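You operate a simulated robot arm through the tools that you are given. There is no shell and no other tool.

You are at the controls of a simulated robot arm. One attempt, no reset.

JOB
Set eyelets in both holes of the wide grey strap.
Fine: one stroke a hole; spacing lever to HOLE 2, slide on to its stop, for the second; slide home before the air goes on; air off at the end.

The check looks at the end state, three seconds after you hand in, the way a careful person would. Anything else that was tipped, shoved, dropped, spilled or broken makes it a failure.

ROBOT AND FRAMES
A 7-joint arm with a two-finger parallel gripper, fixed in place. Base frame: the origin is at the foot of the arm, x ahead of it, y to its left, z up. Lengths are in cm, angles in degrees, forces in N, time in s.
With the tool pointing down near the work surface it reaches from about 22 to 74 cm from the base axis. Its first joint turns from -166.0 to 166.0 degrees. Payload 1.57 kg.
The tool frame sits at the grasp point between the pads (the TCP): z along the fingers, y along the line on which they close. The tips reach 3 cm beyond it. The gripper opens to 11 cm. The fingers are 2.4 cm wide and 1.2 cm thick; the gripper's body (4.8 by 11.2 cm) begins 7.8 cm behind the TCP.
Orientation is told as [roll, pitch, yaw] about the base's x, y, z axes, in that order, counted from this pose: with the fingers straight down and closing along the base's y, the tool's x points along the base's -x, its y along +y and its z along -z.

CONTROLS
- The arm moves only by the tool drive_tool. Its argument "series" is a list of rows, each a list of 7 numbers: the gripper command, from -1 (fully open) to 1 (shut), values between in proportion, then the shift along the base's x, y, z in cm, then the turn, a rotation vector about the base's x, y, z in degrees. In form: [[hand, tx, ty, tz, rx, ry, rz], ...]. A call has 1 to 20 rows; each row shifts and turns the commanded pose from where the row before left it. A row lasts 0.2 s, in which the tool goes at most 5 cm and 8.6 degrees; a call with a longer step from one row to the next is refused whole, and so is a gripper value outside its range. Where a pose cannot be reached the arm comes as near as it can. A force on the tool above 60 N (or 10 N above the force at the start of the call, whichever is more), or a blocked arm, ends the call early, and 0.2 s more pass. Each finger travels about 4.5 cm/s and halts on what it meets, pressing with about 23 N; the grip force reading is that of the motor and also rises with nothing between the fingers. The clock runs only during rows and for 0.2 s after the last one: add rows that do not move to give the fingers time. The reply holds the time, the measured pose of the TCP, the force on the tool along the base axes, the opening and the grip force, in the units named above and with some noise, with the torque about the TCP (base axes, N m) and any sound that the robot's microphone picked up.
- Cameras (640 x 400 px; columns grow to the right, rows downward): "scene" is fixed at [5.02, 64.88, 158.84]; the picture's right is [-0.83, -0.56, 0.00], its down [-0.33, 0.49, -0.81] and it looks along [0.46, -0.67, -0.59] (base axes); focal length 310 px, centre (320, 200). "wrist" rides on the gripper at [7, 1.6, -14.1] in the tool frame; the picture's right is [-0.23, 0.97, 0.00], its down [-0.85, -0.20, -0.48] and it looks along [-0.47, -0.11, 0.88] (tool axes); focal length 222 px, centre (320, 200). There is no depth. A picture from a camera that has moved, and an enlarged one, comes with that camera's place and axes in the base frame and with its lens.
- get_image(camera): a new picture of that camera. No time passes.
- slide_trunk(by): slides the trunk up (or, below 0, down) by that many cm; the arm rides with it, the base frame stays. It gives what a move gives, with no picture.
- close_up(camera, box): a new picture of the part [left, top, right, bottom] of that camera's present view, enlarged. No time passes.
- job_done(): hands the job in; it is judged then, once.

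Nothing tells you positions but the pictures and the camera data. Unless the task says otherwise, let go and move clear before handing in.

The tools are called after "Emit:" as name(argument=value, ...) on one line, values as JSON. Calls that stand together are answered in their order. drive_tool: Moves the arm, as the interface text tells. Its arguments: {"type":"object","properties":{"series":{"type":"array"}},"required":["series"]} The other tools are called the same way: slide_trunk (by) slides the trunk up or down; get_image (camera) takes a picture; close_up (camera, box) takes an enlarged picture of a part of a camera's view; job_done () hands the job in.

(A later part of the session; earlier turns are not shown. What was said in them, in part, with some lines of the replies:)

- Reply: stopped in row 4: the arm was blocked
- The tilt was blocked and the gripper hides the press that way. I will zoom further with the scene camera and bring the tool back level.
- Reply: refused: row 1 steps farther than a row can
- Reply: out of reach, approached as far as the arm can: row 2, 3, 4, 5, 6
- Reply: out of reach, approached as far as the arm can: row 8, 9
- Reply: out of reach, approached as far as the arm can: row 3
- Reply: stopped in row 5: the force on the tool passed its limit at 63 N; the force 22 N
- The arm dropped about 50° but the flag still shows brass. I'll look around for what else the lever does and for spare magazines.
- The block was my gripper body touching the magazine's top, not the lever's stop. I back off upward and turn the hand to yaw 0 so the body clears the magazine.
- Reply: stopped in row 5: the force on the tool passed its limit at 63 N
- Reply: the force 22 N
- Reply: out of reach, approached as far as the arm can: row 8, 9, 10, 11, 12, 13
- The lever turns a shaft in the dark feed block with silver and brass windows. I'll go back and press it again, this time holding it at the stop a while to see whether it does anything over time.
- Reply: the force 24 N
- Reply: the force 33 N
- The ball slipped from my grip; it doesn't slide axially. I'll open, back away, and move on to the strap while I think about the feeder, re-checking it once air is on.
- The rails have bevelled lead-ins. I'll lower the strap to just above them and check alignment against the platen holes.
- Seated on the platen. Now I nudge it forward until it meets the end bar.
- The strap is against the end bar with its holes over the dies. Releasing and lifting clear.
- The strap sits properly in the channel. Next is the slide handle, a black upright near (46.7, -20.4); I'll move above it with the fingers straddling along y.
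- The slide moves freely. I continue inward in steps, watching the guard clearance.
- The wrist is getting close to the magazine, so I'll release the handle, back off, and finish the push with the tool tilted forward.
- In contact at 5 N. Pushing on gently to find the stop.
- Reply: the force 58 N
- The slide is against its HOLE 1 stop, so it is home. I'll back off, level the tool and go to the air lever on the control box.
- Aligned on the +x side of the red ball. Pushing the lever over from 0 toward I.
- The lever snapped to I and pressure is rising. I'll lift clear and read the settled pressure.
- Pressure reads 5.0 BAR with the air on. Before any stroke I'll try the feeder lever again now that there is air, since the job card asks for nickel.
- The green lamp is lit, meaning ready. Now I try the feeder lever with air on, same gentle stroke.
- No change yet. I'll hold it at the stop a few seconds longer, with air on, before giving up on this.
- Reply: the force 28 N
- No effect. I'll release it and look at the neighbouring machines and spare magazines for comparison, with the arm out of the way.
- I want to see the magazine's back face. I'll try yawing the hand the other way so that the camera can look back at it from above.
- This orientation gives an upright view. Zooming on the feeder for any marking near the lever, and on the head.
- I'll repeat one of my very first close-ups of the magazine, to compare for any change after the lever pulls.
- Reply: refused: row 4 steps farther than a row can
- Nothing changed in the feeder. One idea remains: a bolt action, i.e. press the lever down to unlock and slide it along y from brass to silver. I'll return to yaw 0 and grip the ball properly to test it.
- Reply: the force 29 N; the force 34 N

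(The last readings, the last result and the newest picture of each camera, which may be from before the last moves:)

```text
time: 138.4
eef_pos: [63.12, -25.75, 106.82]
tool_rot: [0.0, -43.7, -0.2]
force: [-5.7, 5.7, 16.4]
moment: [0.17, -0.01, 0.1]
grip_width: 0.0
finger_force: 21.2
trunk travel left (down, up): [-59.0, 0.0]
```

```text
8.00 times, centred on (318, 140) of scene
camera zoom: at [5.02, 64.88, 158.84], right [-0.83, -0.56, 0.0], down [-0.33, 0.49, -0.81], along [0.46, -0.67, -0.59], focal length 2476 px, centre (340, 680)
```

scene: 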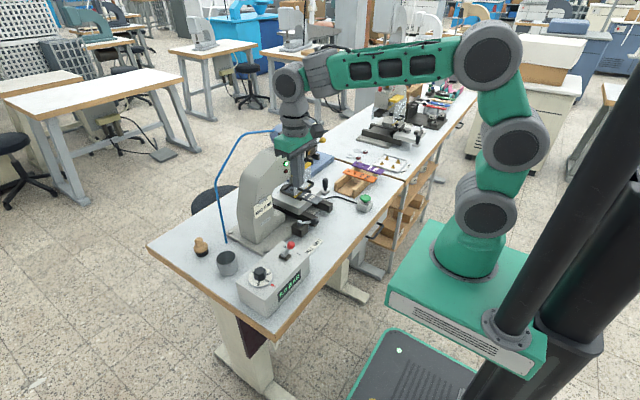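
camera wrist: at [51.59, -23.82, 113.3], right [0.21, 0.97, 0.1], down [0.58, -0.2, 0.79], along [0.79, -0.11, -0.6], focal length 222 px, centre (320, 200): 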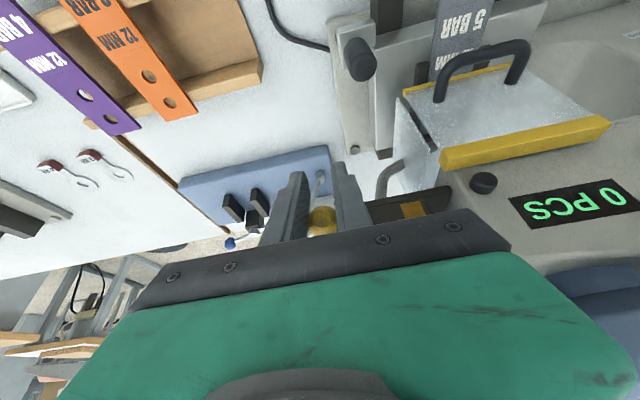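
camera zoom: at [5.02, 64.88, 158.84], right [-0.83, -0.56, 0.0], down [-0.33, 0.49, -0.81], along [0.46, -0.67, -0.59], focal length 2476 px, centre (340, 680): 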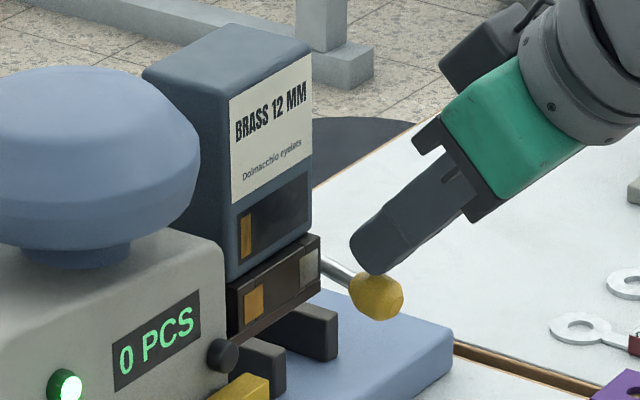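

Still rigid. Let me release and inspect the two coloured windows at the highest zoom for small markings.

Emit:
drive_tool(series=[[1, 0, 0, 1.5, 0, 0, 0], [1, -1, 0, 3, 0, 0, 0], [1, -3, 1, 1, 0, 0, 0], [1, -4, 1, -2, 0, 0, 0], [1, -2, 2, -2, 0, 0, 0], [1, 0, 2, 0, 0, 0, 0], [1, 0, 3, 0, 0, 0, 0], [1, 0, 3, 0, 0, 0, 0], [1, 0, 0, 0, 0, 0, 0]])

Emit:
get_image(camera="wrist")

Emit:
close_up(camera="scene", box=[306, 140, 320, 154])

```text
time: 140.4
eef_pos: [53.21, -13.81, 108.48]
tool_rot: [0.0, -43.6, -0.2]
force: [-1.2, 0.7, 0.6]
moment: [0.0, -0.01, 0.0]
grip_width: 0.0
finger_force: 21.1
trunk travel left (down, up): [-59.0, 0.0]
```

```text
taken
camera wrist: at [38.41, -12.19, 113.89], right [0.17, 0.97, 0.16], down [0.29, -0.2, 0.94], along [0.94, -0.11, -0.32], focal length 222 px, centre (320, 200)
```

wrist: 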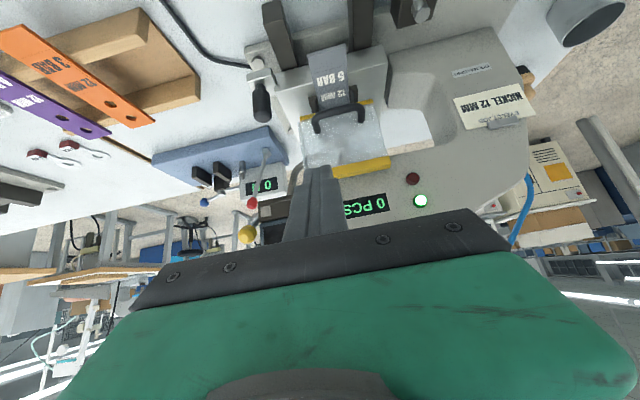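

```text
16.00 times, centred on (313, 147) of scene
camera zoom: at [5.02, 64.88, 158.84], right [-0.83, -0.56, 0.0], down [-0.33, 0.49, -0.81], along [0.46, -0.67, -0.59], focal length 4952 px, centre (432, 1048)
```

zoom: 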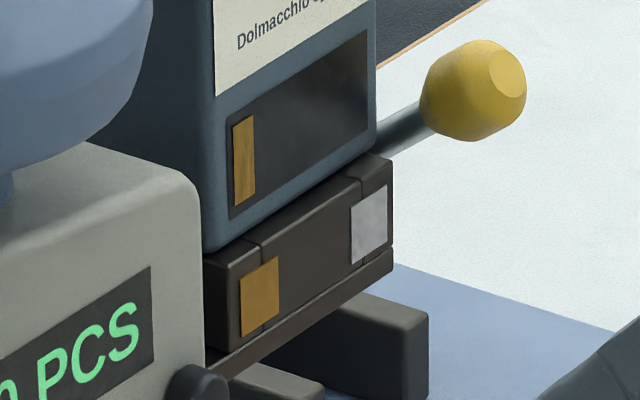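

I can't make the feeder change with this lever: it is a spring-return lever with no visible effect. The machine shows ready at 5.0 BAR, so next I level the tool and go to the green button.

Emit:
drive_tool(series=[[1, -2, -2, 0, 0, 8.6, 0], [1, -2, -3, 0, 0, 8.6, 0], [1, -2, -3, 0, 0, 8.6, 0], [1, -1.2, -3, -1, 0, 8.6, 0], [1, 0, -2.2, -3, 0, 8.6, 0], [1, 0, 0, -4, 0, 0.6, 0], [1, 0, 0, -3, 0, 0, 0], [1, 0, 0, 0, 0, 0, 0]])

Emit:
close_up(camera="wrist", box=[220, 80, 420, 220])

Emit:
close_up(camera="scene", box=[300, 150, 400, 220])

```text
time: 142.2
eef_pos: [46.32, -27.42, 97.08]
tool_rot: [-0.2, 0.1, -0.2]
force: [0.3, 0.0, -0.6]
moment: [0.01, 0.02, 0.0]
grip_width: 0.0
finger_force: 21.1
trunk travel left (down, up): [-59.0, 0.0]
```

```text
2.86 times, centred on (320, 150) of wrist
camera zoom: at [39.26, -25.71, 111.05], right [0.23, 0.97, 0.0], down [0.86, -0.2, 0.48], along [0.46, -0.11, -0.88], focal length 635 px, centre (320, 343)
```

zoom: 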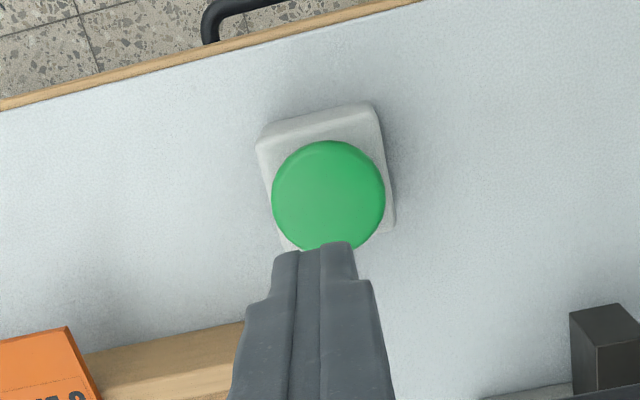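

```text
5.71 times, centred on (350, 185) of scene
camera zoom: at [5.02, 64.88, 158.84], right [-0.83, -0.56, 0.0], down [-0.33, 0.49, -0.81], along [0.46, -0.67, -0.59], focal length 1768 px, centre (149, 286)
```

zoom: 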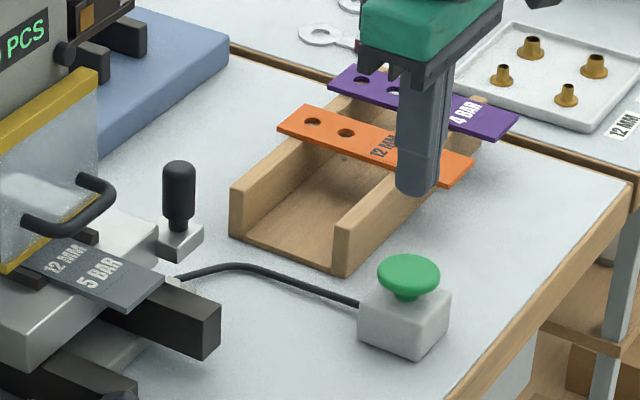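

Emit:
drive_tool(series=[[1, -0.6, 0.45, -2, 0, 0, 0], [1, 0, 0, -2, 0, 0, 0], [1, 0, 0, -1.4, 0, 0, 0], [1, 0, 0, 0, 0, 0, 0]])

Emit:
close_up(camera="scene", box=[340, 170, 390, 220])

```text
time: 143.2
eef_pos: [45.53, -26.65, 91.63]
tool_rot: [-0.2, 0.1, 0.0]
force: [0.0, 0.0, 0.3]
moment: [0.0, -0.01, 0.0]
grip_width: 0.03
finger_force: 21.5
trunk travel left (down, up): [-59.0, 0.0]
```

```text
8.00 times, centred on (365, 195) of scene
camera zoom: at [5.02, 64.88, 158.84], right [-0.83, -0.56, 0.0], down [-0.33, 0.49, -0.81], along [0.46, -0.67, -0.59], focal length 2476 px, centre (-40, 240)
```

zoom: 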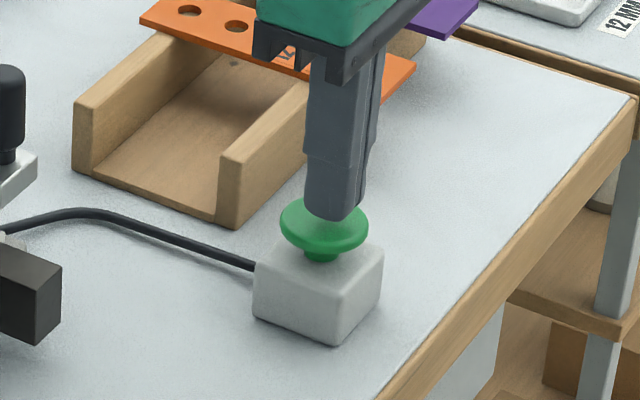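

Positioned over the button. Pressing down gently for the first stroke.

Emit:
drive_tool(series=[[1, 0.1, -0.2, -0.4, 0, 0, 0], [1, 0, 0, -0.4, 0, 0, 0], [1, 0, 0, -0.3, 0, 0, 0]])

Emit:
close_up(camera="scene", box=[270, 130, 390, 220])

```text
time: 144.0
eef_pos: [45.51, -26.9, 90.65]
tool_rot: [-0.1, 0.2, -0.1]
force: [-0.2, -0.5, 0.9]
moment: [-0.04, -0.01, 0.02]
grip_width: 0.01
finger_force: 20.8
trunk travel left (down, up): [-59.0, 0.0]
```

```text
4.44 times, centred on (330, 175) of scene
camera zoom: at [5.02, 64.88, 158.84], right [-0.83, -0.56, 0.0], down [-0.33, 0.49, -0.81], along [0.46, -0.67, -0.59], focal length 1376 px, centre (276, 311)
```

zoom: 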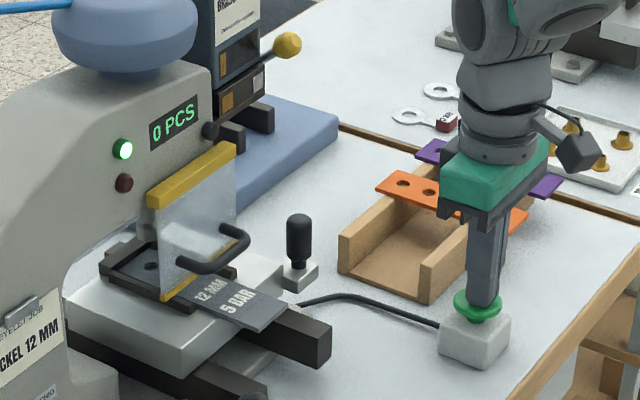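

Emit:
drive_tool(series=[[1, 0, 0, -0.3, 0, 0, 0], [1, 0, 0, -0.3, 0, 0, 0]])

Emit:
close_up(camera="scene", box=[270, 130, 390, 220])

```text
time: 144.6
eef_pos: [45.65, -26.89, 90.14]
tool_rot: [-0.1, 0.1, -0.1]
force: [1.4, -1.1, 2.6]
moment: [-0.06, -0.09, 0.01]
grip_width: 0.0
finger_force: 21.1
trunk travel left (down, up): [-59.0, 0.0]
heard: click
```

```text
4.44 times, centred on (330, 175) of scene
camera zoom: at [5.02, 64.88, 158.84], right [-0.83, -0.56, 0.0], down [-0.33, 0.49, -0.81], along [0.46, -0.67, -0.59], focal length 1376 px, centre (276, 311)
```

zoom: 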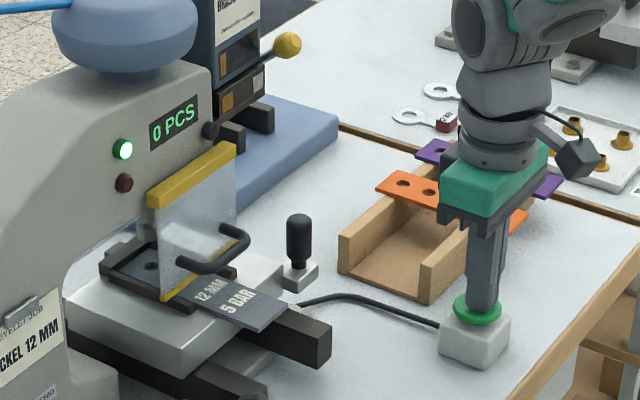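

Heard a click. I'll release now and wait for the stroke to run, then check the counter and strap.

Emit:
drive_tool(series=[[1, 0, 0, 1, 0, 0, 0], [1, 0, 0, 2, 0, 0, 0], [1, 0, 0, 3, 0, 0, 0], [1, 0, 0, 0, 0, 0, 0], [1, 0, 0, 0, 0, 0, 0], [1, 0, 0, 0, 0, 0, 0], [1, 0, 0, 0, 0, 0, 0]])

Emit:
close_up(camera="scene", box=[270, 120, 390, 220])

Emit:
close_up(camera="scene", box=[290, 175, 340, 210])

Emit:
close_up(camera="scene", box=[296, 116, 328, 160])

```text
time: 146.2
eef_pos: [45.6, -26.85, 96.17]
tool_rot: [-0.1, 0.1, 0.0]
force: [0.0, -0.9, 0.0]
moment: [0.02, -0.01, 0.02]
grip_width: 0.0
finger_force: 21.2
trunk travel left (down, up): [-59.0, 0.0]
```

```text
4.00 times, centred on (330, 170) of scene
camera zoom: at [5.02, 64.88, 158.84], right [-0.83, -0.56, 0.0], down [-0.33, 0.49, -0.81], along [0.46, -0.67, -0.59], focal length 1238 px, centre (280, 320)
```

zoom: 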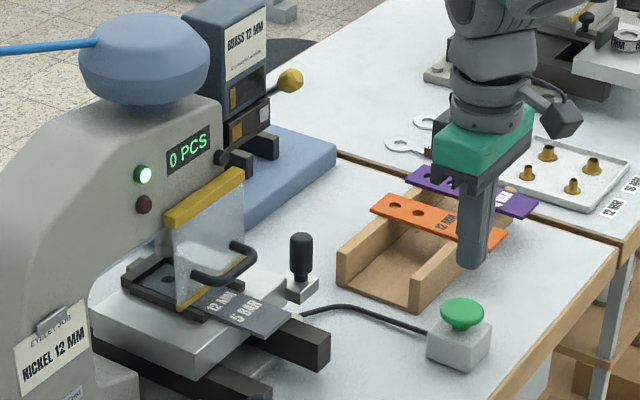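

```text
11.43 times, centred on (315, 192) of scene
camera zoom: at [5.02, 64.88, 158.84], right [-0.83, -0.56, 0.0], down [-0.33, 0.49, -0.81], along [0.46, -0.67, -0.59], focal length 3537 px, centre (377, 286)
```

zoom: 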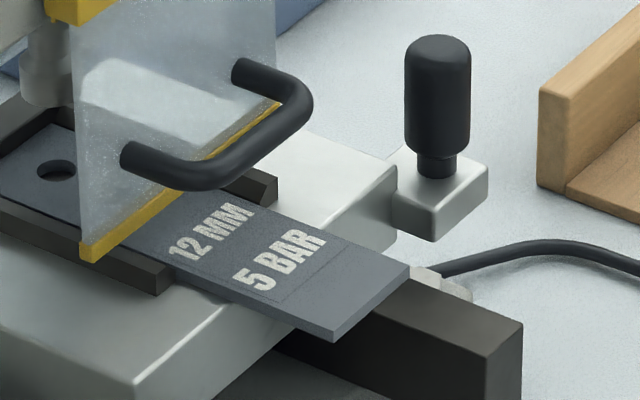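

```text
9.09 times, centred on (312, 138) of scene
camera zoom: at [5.02, 64.88, 158.84], right [-0.83, -0.56, 0.0], down [-0.33, 0.49, -0.81], along [0.46, -0.67, -0.59], focal length 2813 px, centre (393, 764)
```

zoom: 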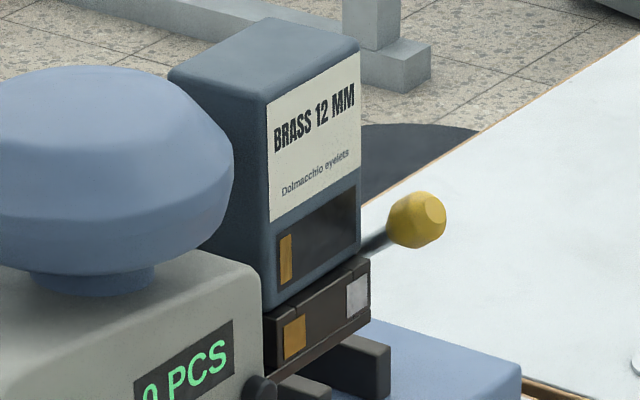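

The button clicked but the counter is still 0 and no eyelet was set. Perhaps the press was too light or brief; I'll press a bit deeper and hold briefly.

Emit:
drive_tool(series=[[1, 0, 0, -3, 0, 0, 0], [1, 0, 0, -2, 0, 0, 0], [1, 0, 0, -0.6, 0, 0, 0], [1, 0, 0, -0.4, 0, 0, 0], [1, 0, 0, -0.3, 0, 0, 0], [1, 0, 0, 0, 0, 0, 0]])

Emit:
close_up(camera="scene", box=[270, 120, 390, 220])

```text
time: 147.6
eef_pos: [45.64, -26.73, 89.77]
tool_rot: [-0.1, 0.1, -0.1]
force: [-1.2, 0.9, 4.1]
moment: [0.03, -0.02, 0.05]
grip_width: 0.0
finger_force: 21.2
trunk travel left (down, up): [-59.0, 0.0]
heard: click
```

```text
4.00 times, centred on (330, 170) of scene
camera zoom: at [5.02, 64.88, 158.84], right [-0.83, -0.56, 0.0], down [-0.33, 0.49, -0.81], along [0.46, -0.67, -0.59], focal length 1238 px, centre (280, 320)
```

zoom: 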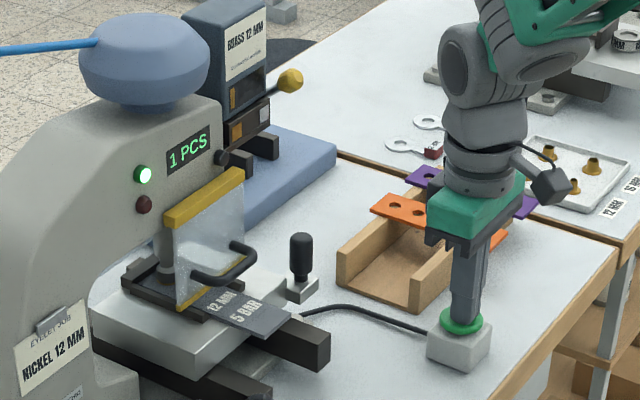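

Counter shows 1 PCS and the ram is down. Releasing and waiting for it to retract, then inspecting the eyelet.

Emit:
drive_tool(series=[[1, 0, 0, 1, 0, 0, 0], [1, 0, 0, 3, 0, 0, 0], [1, 0, 0, 4, 0, 0, 0], [1, 0, 0, 0, 0, 0, 0], [1, 0, 0, 0, 0, 0, 0], [1, 0, 0, 0, 0, 0, 0], [1, 0, 0, 0, 0, 0, 0], [1, 0, 0, 0, 0, 0, 0], [1, 0, 0, 0, 0, 0, 0]])

Emit:
close_up(camera="scene", box=[270, 120, 390, 220])

Emit:
close_up(camera="scene", box=[285, 175, 325, 205])

Emit:
close_up(camera="scene", box=[296, 116, 328, 160])

```text
time: 149.6
eef_pos: [45.4, -26.64, 97.67]
tool_rot: [-0.1, 0.2, -0.1]
force: [-0.3, 0.0, -0.5]
moment: [0.01, 0.01, -0.04]
grip_width: 0.0
finger_force: 21.7
trunk travel left (down, up): [-59.0, 0.0]
```

```text
4.00 times, centred on (330, 170) of scene
camera zoom: at [5.02, 64.88, 158.84], right [-0.83, -0.56, 0.0], down [-0.33, 0.49, -0.81], along [0.46, -0.67, -0.59], focal length 1238 px, centre (280, 320)
```

zoom: 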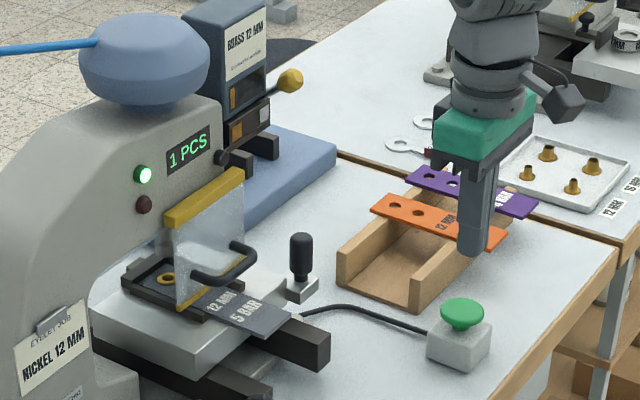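

```text
13.33 times, centred on (305, 190) of scene
camera zoom: at [5.02, 64.88, 158.84], right [-0.83, -0.56, 0.0], down [-0.33, 0.49, -0.81], along [0.46, -0.67, -0.59], focal length 4126 px, centre (520, 333)
```

zoom: 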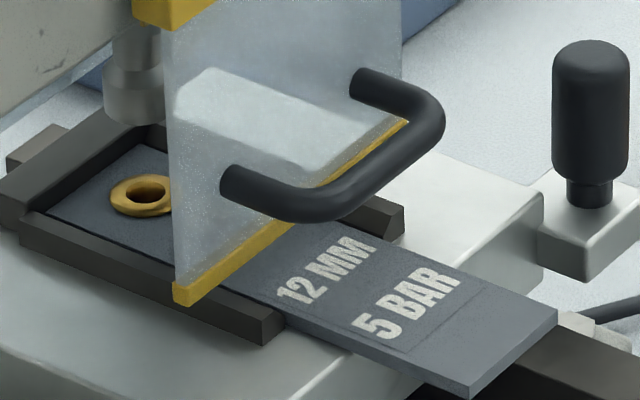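

```text
9.09 times, centred on (312, 138) of scene
camera zoom: at [5.02, 64.88, 158.84], right [-0.83, -0.56, 0.0], down [-0.33, 0.49, -0.81], along [0.46, -0.67, -0.59], focal length 2813 px, centre (393, 764)
```

zoom: 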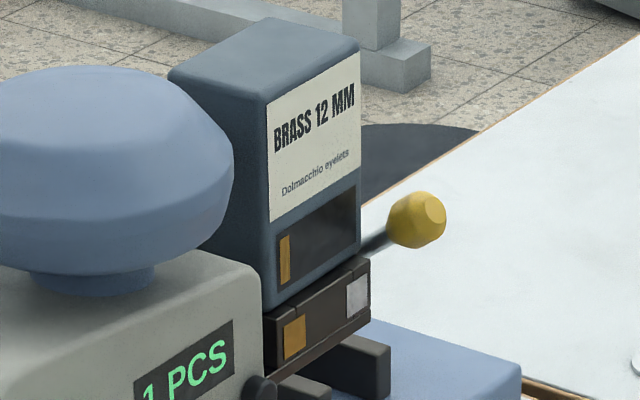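

A brass eyelet is set cleanly in the first hole, counter 1. Next is the spacing lever; I'll move above it for accurate positions.

Emit:
drive_tool(series=[[1, 0, 3, 3, 0, 0, 0], [1, 0, 4.5, 1, 0, 0, 0], [1, 0, 4.8, 0, 0, 0, 0], [1, 0, 4.8, 0, 0, 0, 0], [1, 0, 4.8, 0, 0, 0, 0], [1, 0, 0, 0, 0, 0, 0]])

Emit:
get_image(camera="wrist")

Emit:
close_up(camera="wrist", box=[300, 60, 500, 220])

Emit:
close_up(camera="scene", box=[270, 190, 350, 250])

```text
time: 151.0
eef_pos: [45.41, -4.79, 101.85]
tool_rot: [-0.1, 0.1, -0.2]
force: [0.6, 0.1, -0.3]
moment: [-0.02, 0.01, -0.02]
grip_width: 0.02
finger_force: 21.2
trunk travel left (down, up): [-59.0, 0.0]
```

```text
taken
camera wrist: at [38.45, -3.03, 115.98], right [0.23, 0.97, 0.0], down [0.86, -0.2, 0.48], along [0.46, -0.11, -0.88], focal length 222 px, centre (320, 200)
```

wrist: 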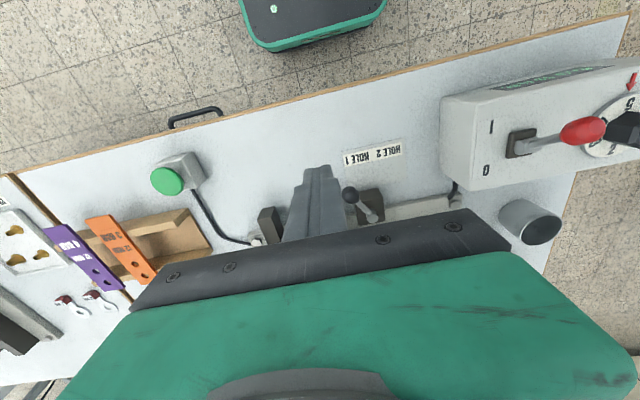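

```text
2.50 times, centred on (400, 140) of wrist
camera zoom: at [38.45, -3.03, 115.98], right [0.23, 0.97, 0.0], down [0.86, -0.2, 0.48], along [0.46, -0.11, -0.88], focal length 555 px, centre (120, 350)
```

zoom: 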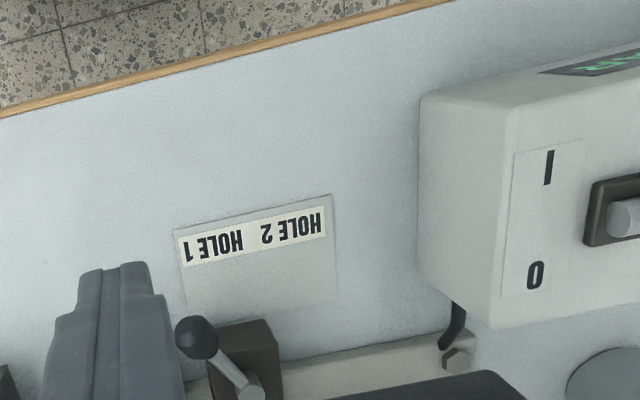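

```text
6.67 times, centred on (310, 220) of scene
camera zoom: at [5.02, 64.88, 158.84], right [-0.83, -0.56, 0.0], down [-0.33, 0.49, -0.81], along [0.46, -0.67, -0.59], focal length 2063 px, centre (387, 67)
```

zoom: 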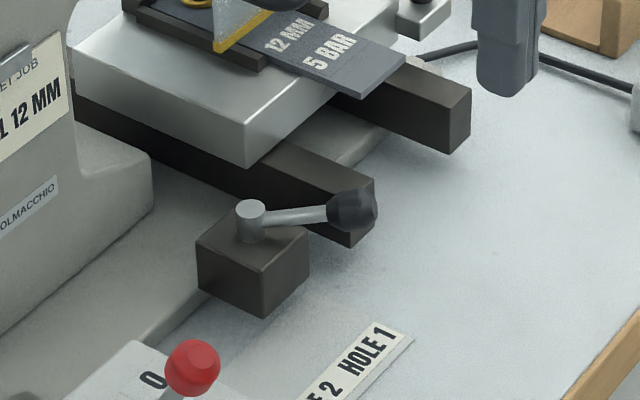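

Emit:
drive_tool(series=[[1, 4, 0.1, -1.5, 0, 0, 0], [1, 3.8, 0.1, -1.5, 0, 0, 0], [1, 0, 0, -3, 0, 0, 0], [1, 0, 0, -3, 0, 0, 0], [1, 0, 0, -2, 0, 0, 0], [1, 0, 0, 0, 0, 0, 0]])

Emit:
close_up(camera="scene", box=[270, 180, 350, 240])

Emit:
close_up(camera="wrist", box=[240, 80, 440, 220])

```text
time: 152.4
eef_pos: [53.47, -4.66, 90.71]
tool_rot: [-0.1, 0.1, -0.1]
force: [0.6, -1.1, 0.0]
moment: [0.01, 0.01, -0.04]
grip_width: 0.0
finger_force: 21.3
trunk travel left (down, up): [-59.0, 0.0]
```

```text
6.67 times, centred on (310, 210) of scene
camera zoom: at [5.02, 64.88, 158.84], right [-0.83, -0.56, 0.0], down [-0.33, 0.49, -0.81], along [0.46, -0.67, -0.59], focal length 2063 px, centre (387, 133)
```

zoom: 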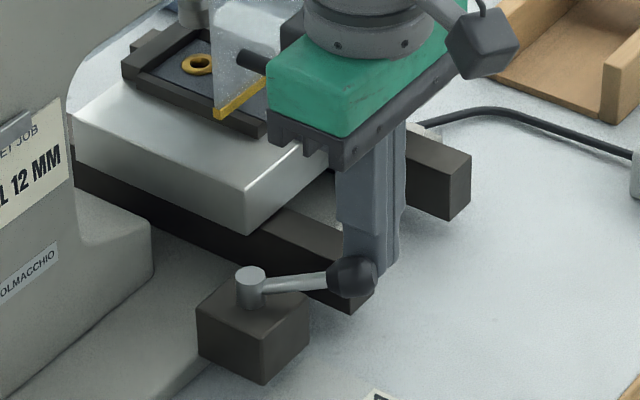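

```text
2.86 times, centred on (340, 150) of wrist
camera zoom: at [46.47, -3.01, 104.84], right [0.23, 0.97, 0.0], down [0.86, -0.2, 0.48], along [0.46, -0.11, -0.88], focal length 635 px, centre (263, 343)
```

zoom: 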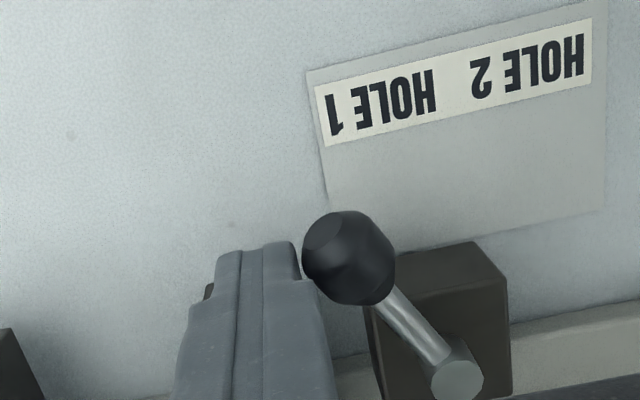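

In position at the -y side of the knob. Sweeping it over to HOLE 2.

Emit:
drive_tool(series=[[1, -0.4, 0.4, 0, 0, 0, 0], [1, 0, 0.5, 0, 0, 0, 0], [1, 0, 0.6, 0, 0, 0, 0], [1, 0, 0.6, 0, 0, 0, 0], [1, 0, 0.6, 0, 0, 0, 0], [1, 0, 0.6, 0, 0, 0, 0], [1, 0, 0.6, 0, 0, 0, 0]])

Emit:
close_up(camera="scene", box=[270, 180, 350, 240])

Emit:
close_up(camera="wrist", box=[240, 80, 440, 220])

```text
time: 154.0
eef_pos: [53.14, -0.71, 90.76]
tool_rot: [-0.1, 0.1, 0.0]
force: [-0.3, 0.4, 0.5]
moment: [0.0, -0.02, 0.01]
grip_width: 0.0
finger_force: 21.5
trunk travel left (down, up): [-59.0, 0.0]
```

```text
6.67 times, centred on (310, 210) of scene
camera zoom: at [5.02, 64.88, 158.84], right [-0.83, -0.56, 0.0], down [-0.33, 0.49, -0.81], along [0.46, -0.67, -0.59], focal length 2063 px, centre (387, 133)
```

zoom: 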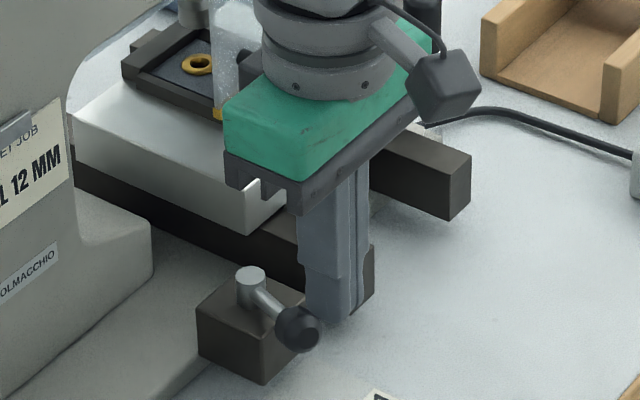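

```text
2.86 times, centred on (340, 150) of wrist
camera zoom: at [46.06, 0.91, 104.87], right [0.23, 0.97, 0.0], down [0.86, -0.2, 0.48], along [0.46, -0.11, -0.88], focal length 635 px, centre (263, 343)
```

zoom: 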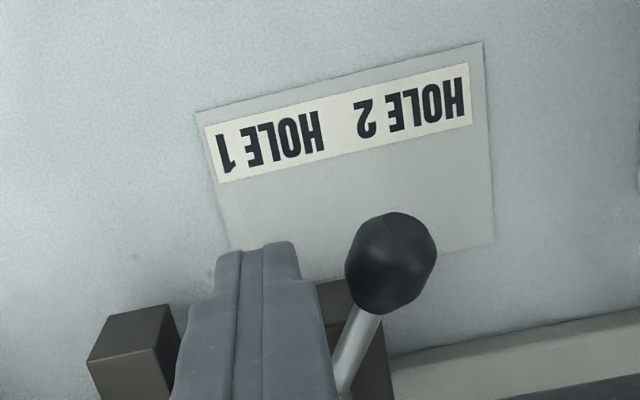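

The spacing lever snapped to HOLE 2. Now I lift away, tilt forward and push the slide on to its next stop.

Emit:
drive_tool(series=[[1, -1, -0.5, 2, 0, 0, 0], [1, -2, -1, 4, 0, 0, 0], [1, -2, -3, 3, 0, 0, 0], [1, 0, -4, 0, 0, -8, 0], [1, 0, -4, 0, 0, -8, 0], [1, 0, -4, 0, 0, -8, 0], [1, 0, -3, 0, 0, -8, 0], [1, 1, 0, -2, 0, -8, 0], [1, 2, 0, -3, 0, 0, 0], [1, 2, 0, 0, 0, 0, 0], [1, 1, 0, 0, 0, 0, 0], [1, 0, 0, 0, 0, 0, 0]])

Emit:
close_up(camera="scene", box=[280, 130, 380, 220])

```text
time: 156.6
eef_pos: [54.1, -20.24, 94.66]
tool_rot: [0.0, -39.9, -0.2]
force: [0.5, -0.9, 0.4]
moment: [0.01, -0.04, 0.0]
grip_width: 0.03
finger_force: 21.3
trunk travel left (down, up): [-59.0, 0.0]
```

```text
4.44 times, centred on (330, 175) of scene
camera zoom: at [5.02, 64.88, 158.84], right [-0.83, -0.56, 0.0], down [-0.33, 0.49, -0.81], along [0.46, -0.67, -0.59], focal length 1376 px, centre (276, 311)
```

zoom: 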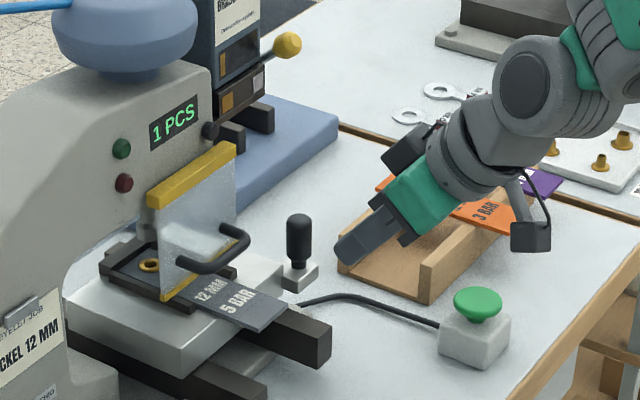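

The green lamp went out until the slide reaches the new stop, as expected. Pushing the handle in.

Emit:
drive_tool(series=[[1, 1, 0.1, 0, 0, 0, 0], [1, 0.9, 0, 0, 0, 0, 0], [1, 0.5, 0, 0, 0, 0, 0], [1, 0.5, 0, 0, 0, 0, 0], [1, 0.5, 0, 0, 0, 0, 0], [1, 0.5, 0, 0, 0, 0, 0], [1, 0.5, 0, 0, 0, 0, 0]])

Emit:
close_up(camera="scene", box=[280, 130, 380, 220])

```text
time: 158.2
eef_pos: [58.61, -20.27, 94.89]
tool_rot: [0.0, -40.0, -0.1]
force: [0.2, 0.3, 0.1]
moment: [0.0, 0.01, 0.0]
grip_width: 0.01
finger_force: 20.6
trunk travel left (down, up): [-59.0, 0.0]
```

```text
4.44 times, centred on (330, 175) of scene
camera zoom: at [5.02, 64.88, 158.84], right [-0.83, -0.56, 0.0], down [-0.33, 0.49, -0.81], along [0.46, -0.67, -0.59], focal length 1376 px, centre (276, 311)
```

zoom: 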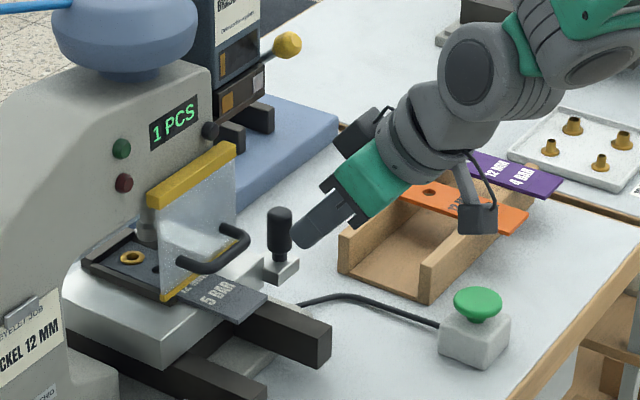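

Emit:
drive_tool(series=[[1, 0.4, 0, 0, 0, 0, 0], [1, 0.3, 0, 0, 0, 0, 0], [1, 0.3, 0, 0, 0, 0, 0]])

Emit:
close_up(camera="scene", box=[280, 130, 380, 220])

```text
time: 159.0
eef_pos: [59.45, -20.23, 94.66]
tool_rot: [-0.1, -40.0, -0.2]
force: [-0.2, -0.1, 0.4]
moment: [-0.02, 0.0, 0.02]
grip_width: 0.0
finger_force: 21.3
trunk travel left (down, up): [-59.0, 0.0]
```

```text
4.44 times, centred on (330, 175) of scene
camera zoom: at [5.02, 64.88, 158.84], right [-0.83, -0.56, 0.0], down [-0.33, 0.49, -0.81], along [0.46, -0.67, -0.59], focal length 1376 px, centre (276, 311)
```

zoom: 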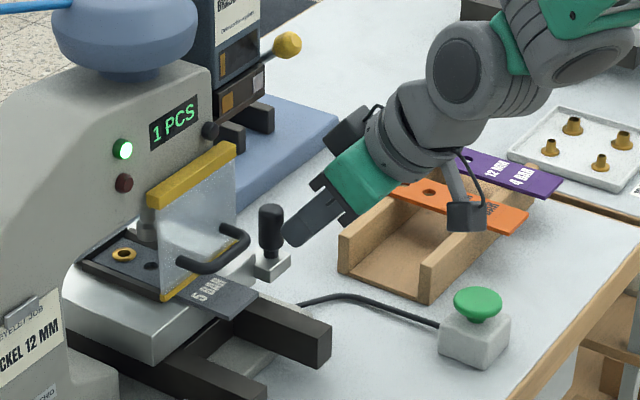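

The green lamp is lit again. I'll confirm the slide is hard against its stop.

Emit:
drive_tool(series=[[1, 0.2, 0, 0, 0, 0, 0], [1, 0.2, 0, 0, 0, 0, 0], [1, 0.15, 0, 0, 0, 0, 0]])

Emit:
close_up(camera="scene", box=[280, 130, 340, 220])

```text
time: 159.8
eef_pos: [59.69, -20.21, 94.54]
tool_rot: [0.1, -39.8, -0.3]
force: [-18.6, 2.5, 3.8]
moment: [-0.14, 0.17, 0.05]
grip_width: 0.0
finger_force: 21.3
trunk travel left (down, up): [-59.0, 0.0]
```

```text
4.44 times, centred on (310, 175) of scene
camera zoom: at [5.02, 64.88, 158.84], right [-0.83, -0.56, 0.0], down [-0.33, 0.49, -0.81], along [0.46, -0.67, -0.59], focal length 1376 px, centre (364, 311)
```

zoom: 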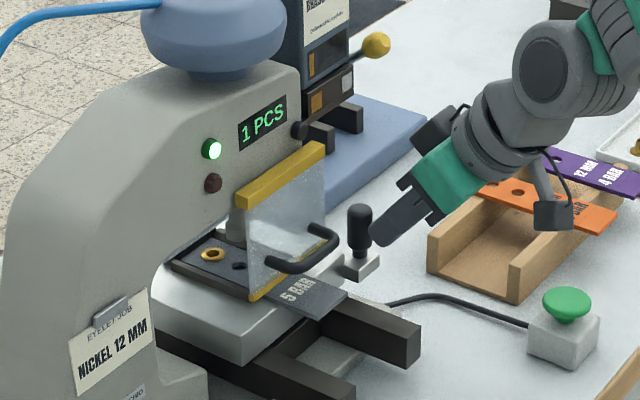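

Slide is at the HOLE 2 stop. Back to the green button for the second stroke, pressing once to the depth that worked.

Emit:
drive_tool(series=[[1, -1.5, 0, 0, 0, 0, 0], [1, -3, 0, 2, 0, 8, 0], [1, -4, -1, 2, 0, 8, 0], [1, -4, -2, 1, 0, 8, 0], [1, -1.6, -2.7, 0, 0, 8, 0], [1, 0, -1, -1, 0, 8, 0], [1, 0, 0, -2, 0, 0, 0], [1, 0, 0, 0, 0, 0, 0]])

Emit:
close_up(camera="wrist", box=[220, 80, 420, 220])

```text
time: 161.6
eef_pos: [45.91, -26.88, 96.71]
tool_rot: [-0.1, 0.1, -0.1]
force: [0.6, -0.7, -0.6]
moment: [0.0, 0.0, -0.02]
grip_width: 0.0
finger_force: 21.1
trunk travel left (down, up): [-59.0, 0.0]
```

```text
2.86 times, centred on (320, 150) of wrist
camera zoom: at [38.77, -25.21, 110.82], right [0.23, 0.97, 0.0], down [0.86, -0.2, 0.48], along [0.46, -0.11, -0.88], focal length 635 px, centre (320, 343)
```

zoom: 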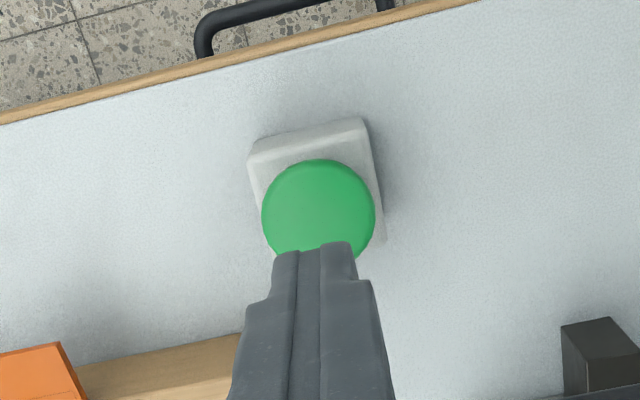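

Emit:
drive_tool(series=[[1, -0.3, 0, -3, 0, 0, 0], [1, 0, 0, -2.2, 0, 0, 0], [1, 0, 0, -0.7, 0, 0, 0], [1, 0, 0, -0.6, 0, 0, 0], [1, 0, 0, -0.5, 0, 0, 0], [1, 0, 0, 0, 0, 0, 0]])

Emit:
close_up(camera="scene", box=[270, 120, 390, 220])

```text
time: 163.0
eef_pos: [45.56, -26.8, 89.77]
tool_rot: [-0.2, 0.0, -0.2]
force: [-2.5, -1.9, 7.2]
moment: [-0.09, 0.05, -0.06]
grip_width: 0.0
finger_force: 21.1
trunk travel left (down, up): [-59.0, 0.0]
heard: click
```

```text
4.00 times, centred on (330, 170) of scene
camera zoom: at [5.02, 64.88, 158.84], right [-0.83, -0.56, 0.0], down [-0.33, 0.49, -0.81], along [0.46, -0.67, -0.59], focal length 1238 px, centre (280, 320)
```

zoom: 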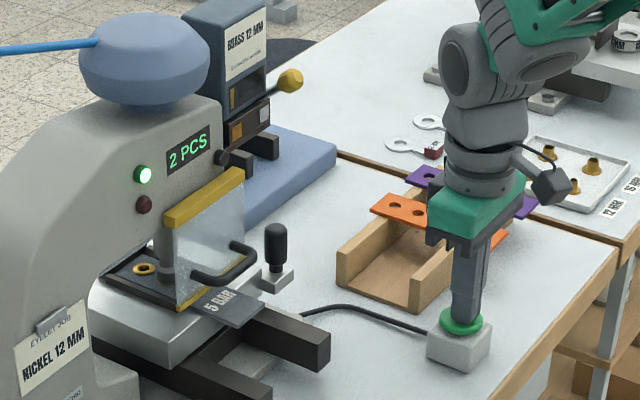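

The counter reads 2 PCS and the ram is down. Releasing and inspecting the result.

Emit:
drive_tool(series=[[1, 0, 0, 1, 0, 0, 0], [1, 0, 0, 3, 0, 0, 0], [1, 0, 0, 4, 0, 0, 0], [1, 0, 0, 2, 0, 0, 0], [1, 0, 0, 0, 0, 0, 0], [1, 0, 0, 0, 0, 0, 0], [1, 0, 0, 0, 0, 0, 0], [1, 0, 0, 0, 0, 0, 0], [1, 0, 0, 0, 0, 0, 0]])

Emit:
close_up(camera="scene", box=[270, 120, 390, 220])

Emit:
close_up(camera="scene", box=[285, 175, 325, 205])

Emit:
close_up(camera="scene", box=[296, 116, 328, 160])

```text
time: 165.0
eef_pos: [45.75, -26.67, 99.76]
tool_rot: [-0.1, 0.1, -0.1]
force: [0.4, 0.0, 0.4]
moment: [-0.02, -0.01, -0.01]
grip_width: 0.0
finger_force: 21.3
trunk travel left (down, up): [-59.0, 0.0]
```

```text
4.00 times, centred on (330, 170) of scene
camera zoom: at [5.02, 64.88, 158.84], right [-0.83, -0.56, 0.0], down [-0.33, 0.49, -0.81], along [0.46, -0.67, -0.59], focal length 1238 px, centre (280, 320)
```

zoom: 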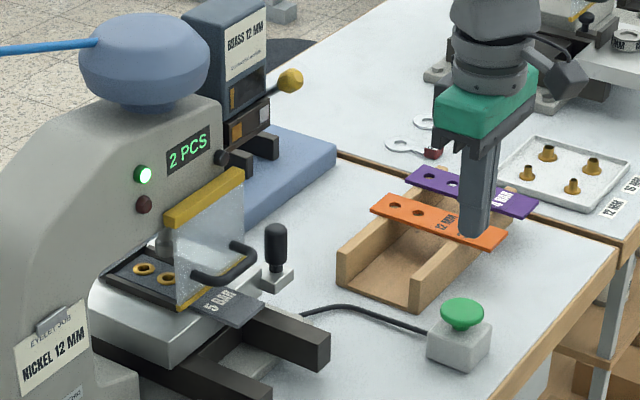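

```text
13.33 times, centred on (305, 190) of scene
camera zoom: at [5.02, 64.88, 158.84], right [-0.83, -0.56, 0.0], down [-0.33, 0.49, -0.81], along [0.46, -0.67, -0.59], focal length 4126 px, centre (520, 333)
```

zoom: 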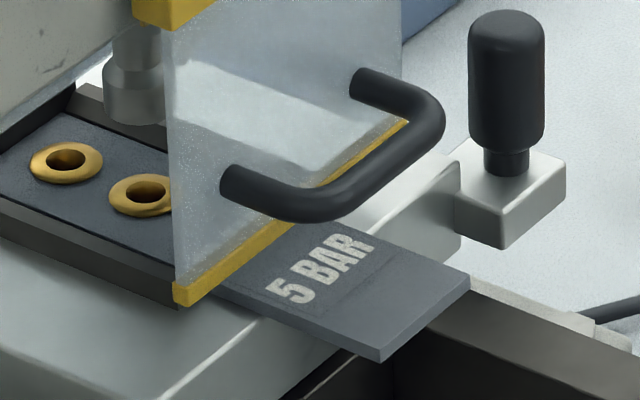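

```text
9.09 times, centred on (312, 138) of scene
camera zoom: at [5.02, 64.88, 158.84], right [-0.83, -0.56, 0.0], down [-0.33, 0.49, -0.81], along [0.46, -0.67, -0.59], focal length 2813 px, centre (393, 764)
```

zoom: 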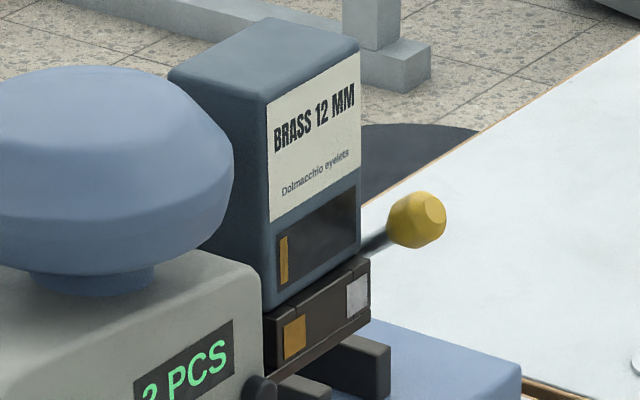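

Both holes have eyelets set cleanly, with 2 strokes. Next I turn the air off: going to the -x side of the red lever ball.

Emit:
drive_tool(series=[[1, -0.6, 3, 3, 0, 0, 0], [1, -0.6, 3, 3, 0, 0, 0], [1, -0.6, 4.8, 0, 0, 0, 0], [1, 0, 4.8, 0, 0, 0, 0], [1, 0, 4.8, 0, 0, 0, 0], [1, 0, 4.8, 0, 0, 0, 0], [1, 0, 4.8, 0, 0, 0, 0], [1, 0, 4.8, 0, 0, 0, 0], [1, 0, 4.8, 0, 0, 0, 0], [1, 0, 4.6, 0, 0, 0, 0], [1, 0, 0, 0, 0, 0, 0]])

Emit:
get_image(camera="wrist")

Emit:
close_up(camera="scene", box=[230, 190, 320, 310])

```text
time: 167.4
eef_pos: [43.54, 17.49, 105.61]
tool_rot: [-0.1, 0.1, -0.1]
force: [0.0, -0.1, 0.3]
moment: [-0.02, 0.0, -0.01]
grip_width: 0.03
finger_force: 21.6
trunk travel left (down, up): [-59.0, 0.0]
```

```text
taken
camera wrist: at [36.42, 19.06, 119.69], right [0.23, 0.97, 0.0], down [0.86, -0.2, 0.48], along [0.46, -0.11, -0.88], focal length 222 px, centre (320, 200)
```

wrist: 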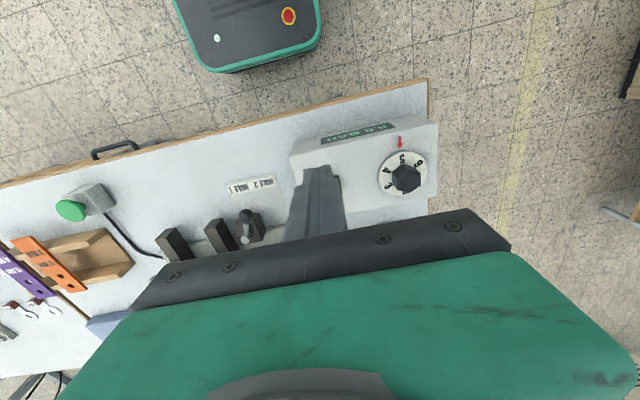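

```text
3.33 times, centred on (275, 250) of scene
camera zoom: at [5.02, 64.88, 158.84], right [-0.83, -0.56, 0.0], down [-0.33, 0.49, -0.81], along [0.46, -0.67, -0.59], focal length 1032 px, centre (470, 33)
```

zoom: 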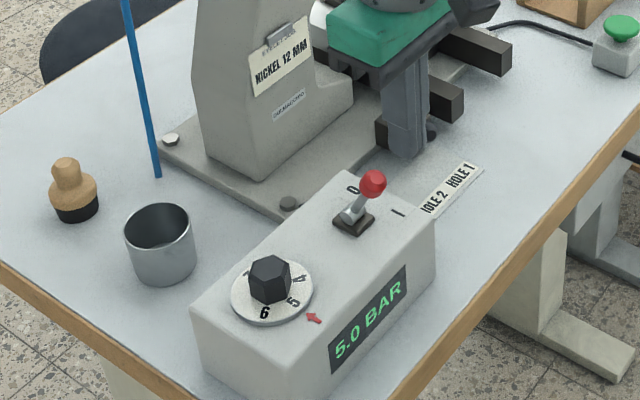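

Emit:
drive_tool(series=[[1, 0, 0.1, -3, 0, 0, 0], [1, 0, 0, -2.5, 0, 0, 0], [1, 0, 0, -1, 0, 0, 0], [1, 0.8, 0, 0, 0, 0, 0], [1, 0.6, 0, 0, 0, 0, 0], [1, 0.6, 0, 0, 0, 0, 0], [1, 0.6, 0, 0, 0, 0, 0], [1, 0.6, 0, 0, 0, 0, 0], [1, 0.6, 0, 0, 0, 0, 0], [1, 0.6, 0, 0, 0, 0, 0]])

Emit:
close_up(camera="scene", box=[230, 190, 320, 310])

```text
time: 169.6
eef_pos: [48.27, 17.57, 99.19]
tool_rot: [-0.1, 0.1, -0.1]
force: [0.6, 0.7, 0.0]
moment: [-0.03, -0.01, 0.0]
grip_width: 0.0
finger_force: 21.3
trunk travel left (down, up): [-59.0, 0.0]
```

```text
3.33 times, centred on (275, 250) of scene
camera zoom: at [5.02, 64.88, 158.84], right [-0.83, -0.56, 0.0], down [-0.33, 0.49, -0.81], along [0.46, -0.67, -0.59], focal length 1032 px, centre (470, 33)
```

zoom: 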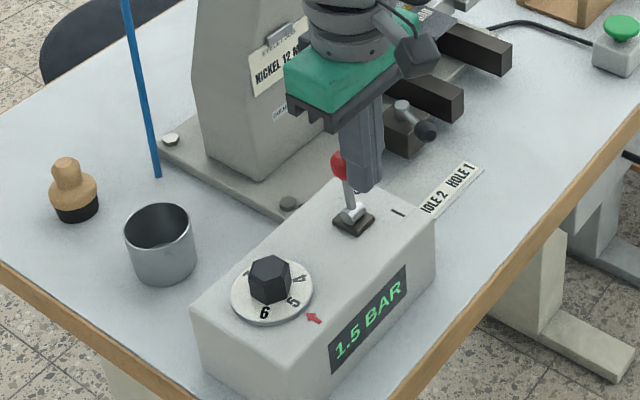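

Emit:
drive_tool(series=[[1, -1, 0, 1, 0, 0, 0], [1, -2, 0, 3, 0, 0, 0], [1, -1, 0, 4, 0, 0, 0], [1, -2, -1, 2, 0, 0, 0], [1, 0, -2, 0, 0, 0, 0], [1, 0, 0, 0, 0, 0, 0], [1, 0, 0, 0, 0, 0, 0], [1, 0, 0, 0, 0, 0, 0]])

Emit:
close_up(camera="scene", box=[230, 190, 320, 310])

Emit:
close_up(camera="scene", box=[260, 110, 420, 230])

```text
time: 171.4
eef_pos: [42.1, 14.62, 109.2]
tool_rot: [-0.1, 0.1, 0.0]
force: [0.8, 1.0, 0.2]
moment: [0.02, -0.01, 0.04]
grip_width: 0.0
finger_force: 21.4
trunk travel left (down, up): [-59.0, 0.0]
```

```text
3.33 times, centred on (275, 250) of scene
camera zoom: at [5.02, 64.88, 158.84], right [-0.83, -0.56, 0.0], down [-0.33, 0.49, -0.81], along [0.46, -0.67, -0.59], focal length 1032 px, centre (470, 33)
```

zoom: 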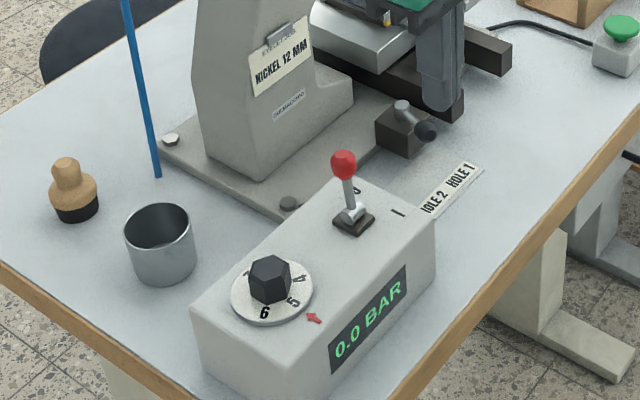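

```text
3.33 times, centred on (340, 170) of scene
camera zoom: at [5.02, 64.88, 158.84], right [-0.83, -0.56, 0.0], down [-0.33, 0.49, -0.81], along [0.46, -0.67, -0.59], focal length 1032 px, centre (253, 300)
```

zoom: 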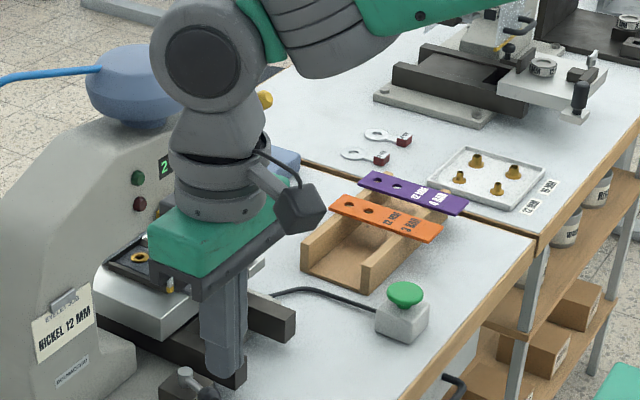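

Air reads 0.0 BAR but the lever hasn't gone fully to its 0 end. I'll push it the rest of the way.

Emit:
drive_tool(series=[[1, 1, 2.9, -2, 0, 0, 0], [1, 1, 0, -4, 0, 0, 0], [1, 1, 0, -4, 0, 0, 0], [1, 1, 0, 0, 0, 0, 0], [1, 1, 0, 0, 0, 0, 0], [1, 0.6, 0, 0, 0, 0, 0], [1, 0.6, 0, 0, 0, 0, 0], [1, 0.5, 0, 0, 0, 0, 0], [1, 0.5, 0, 0, 0, 0, 0], [1, 0.4, 0, 0, 0, 0, 0]])

Emit:
close_up(camera="scene", box=[230, 190, 320, 310])

```text
time: 173.6
eef_pos: [49.86, 17.24, 99.23]
tool_rot: [-0.1, 0.1, -0.1]
force: [0.2, -0.7, -0.5]
moment: [0.03, 0.03, 0.02]
grip_width: 0.0
finger_force: 21.9
trunk travel left (down, up): [-59.0, 0.0]
```

```text
3.33 times, centred on (275, 250) of scene
camera zoom: at [5.02, 64.88, 158.84], right [-0.83, -0.56, 0.0], down [-0.33, 0.49, -0.81], along [0.46, -0.67, -0.59], focal length 1032 px, centre (470, 33)
```

zoom: 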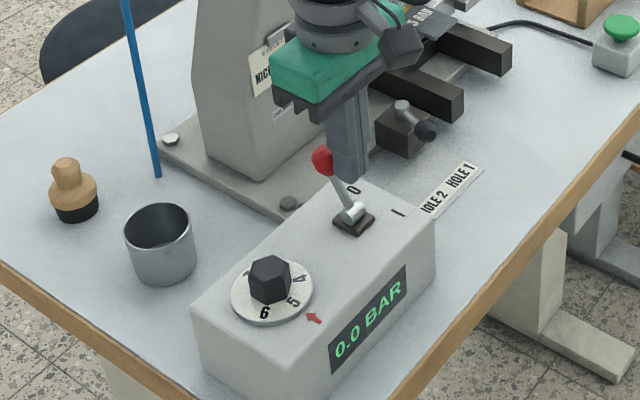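

The lever is back at 0 with 0.0 BAR. I'll lift clear, retreat, and do a final look.

Emit:
drive_tool(series=[[1, -1, 0, 1, 0, 0, 0], [1, -2, 0, 3, 0, 0, 0], [1, -2, 0, 4, 0, 0, 0], [1, -3, -3, 2, 0, 0, 0], [1, -2, -4, 2, 0, 0, 0], [1, -2, -4, 2, 0, 0, 0], [1, 0, -4, 2, 0, 0, 0], [1, 0, -3, 2, 0, 0, 0], [1, 0, 0, 0, 0, 0, 0], [1, 0, 0, 0, 0, 0, 0], [1, 0, 0, 0, 0, 0, 0]])

Emit:
get_image(camera="scene")

Emit:
close_up(camera="scene", box=[220, 130, 400, 300])

Emit:
get_image(camera="wrist")

```text
time: 176.0
eef_pos: [37.66, -0.69, 117.61]
tool_rot: [-0.1, 0.1, -0.1]
force: [-0.8, 0.1, 0.2]
moment: [0.0, 0.0, -0.02]
grip_width: 0.02
finger_force: 21.4
trunk travel left (down, up): [-59.0, 0.0]
```

```text
taken
```

scene: 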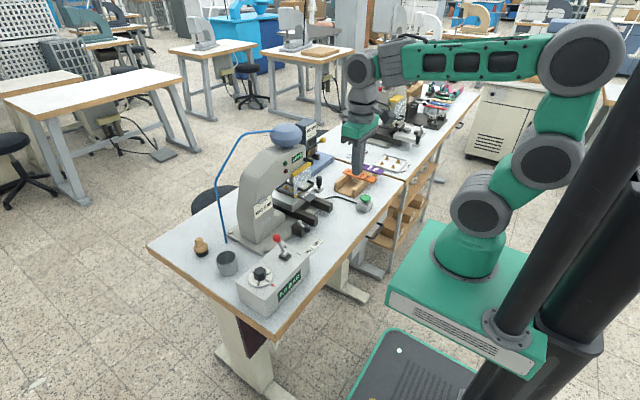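

```text
2.35 times, centred on (310, 215) of scene
camera zoom: at [5.02, 64.88, 158.84], right [-0.83, -0.56, 0.0], down [-0.33, 0.49, -0.81], along [0.46, -0.67, -0.59], focal length 728 px, centre (344, 165)
```

zoom: 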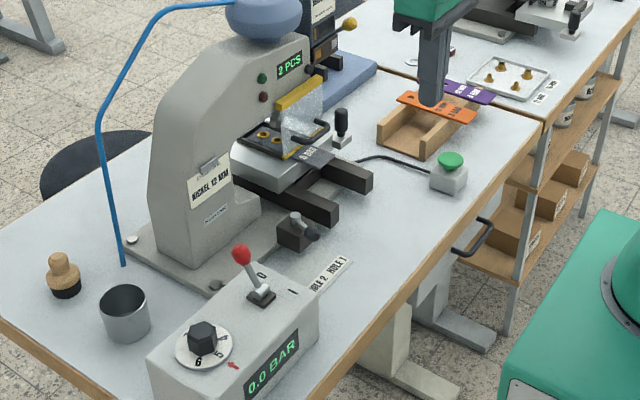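

```text
taken
camera wrist: at [30.54, 0.99, 131.64], right [0.23, 0.97, 0.0], down [0.86, -0.2, 0.48], along [0.46, -0.11, -0.88], focal length 222 px, centre (320, 200)
```

wrist: 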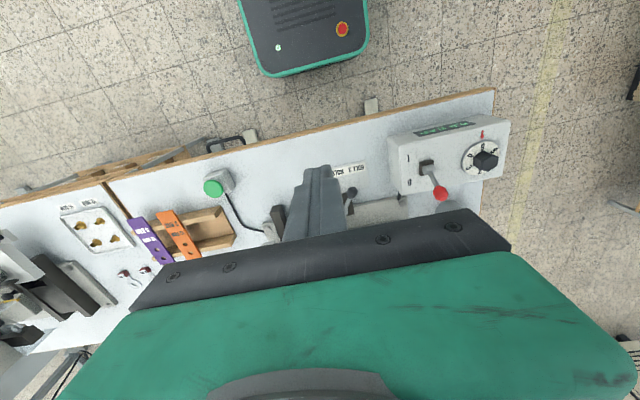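

Both holes of the grey strap now have eyelets, set at 5.0 BAR with one counted stroke each (2 PCS). My first press of the button only clicked and did not stroke. The spacing lever is on HOLE 2, the slide is at its stop, the air is off (0.0 BAR), and the arm is clear.

**Material mismatch:** the eyelets are brass, because the press is loaded with the BRASS 12 MM magazine. The card on the press asks for NICKEL 12 MM. I couldn't switch the feeder: its yellow lever springs back and changed nothing I could see. The spare nickel magazine is well out of reach.

**Bump:** while testing that lever, the gripper body pressed once on the magazine top at about 63 N. The magazine shows no movement in the pictures.

I am handing it in like this.

Emit:
job_done()

```text
The job is handed in.
```

I set eyelets in both holes of the wide grey strap, but they are brass, and the job card on the press asks for NICKEL 12 MM. If the card applies to this strap, the eyelets are the wrong material.

- **Setting:** each hole had one counted stroke at 5.0 BAR, the pressure printed on the strap, and the counter reads 2 PCS. My first press of the button only clicked without a stroke, so I pressed again for hole 1.
- **Sequence:** the slide was against its HOLE 1 stop before the air went on. For the second hole I moved the spacing lever to HOLE 2 and pushed the slide on to its stop.
- **End state:** the air lever is at 0 and the display reads 0.0 BAR. The strap is still in the slide and the arm is clear.
- **Why brass:** the press is loaded with the BRASS 12 MM magazine. I pressed the yellow feeder lever several times, with the air off and on. It sprang back each time and nothing visible changed. The only nickel magazine I saw is on the far bench, well out of reach.
- **Contact:** while testing that lever, the gripper body hit the top of the magazine once, at about 63 N. Nothing looked moved or damaged in the pictures afterwards.
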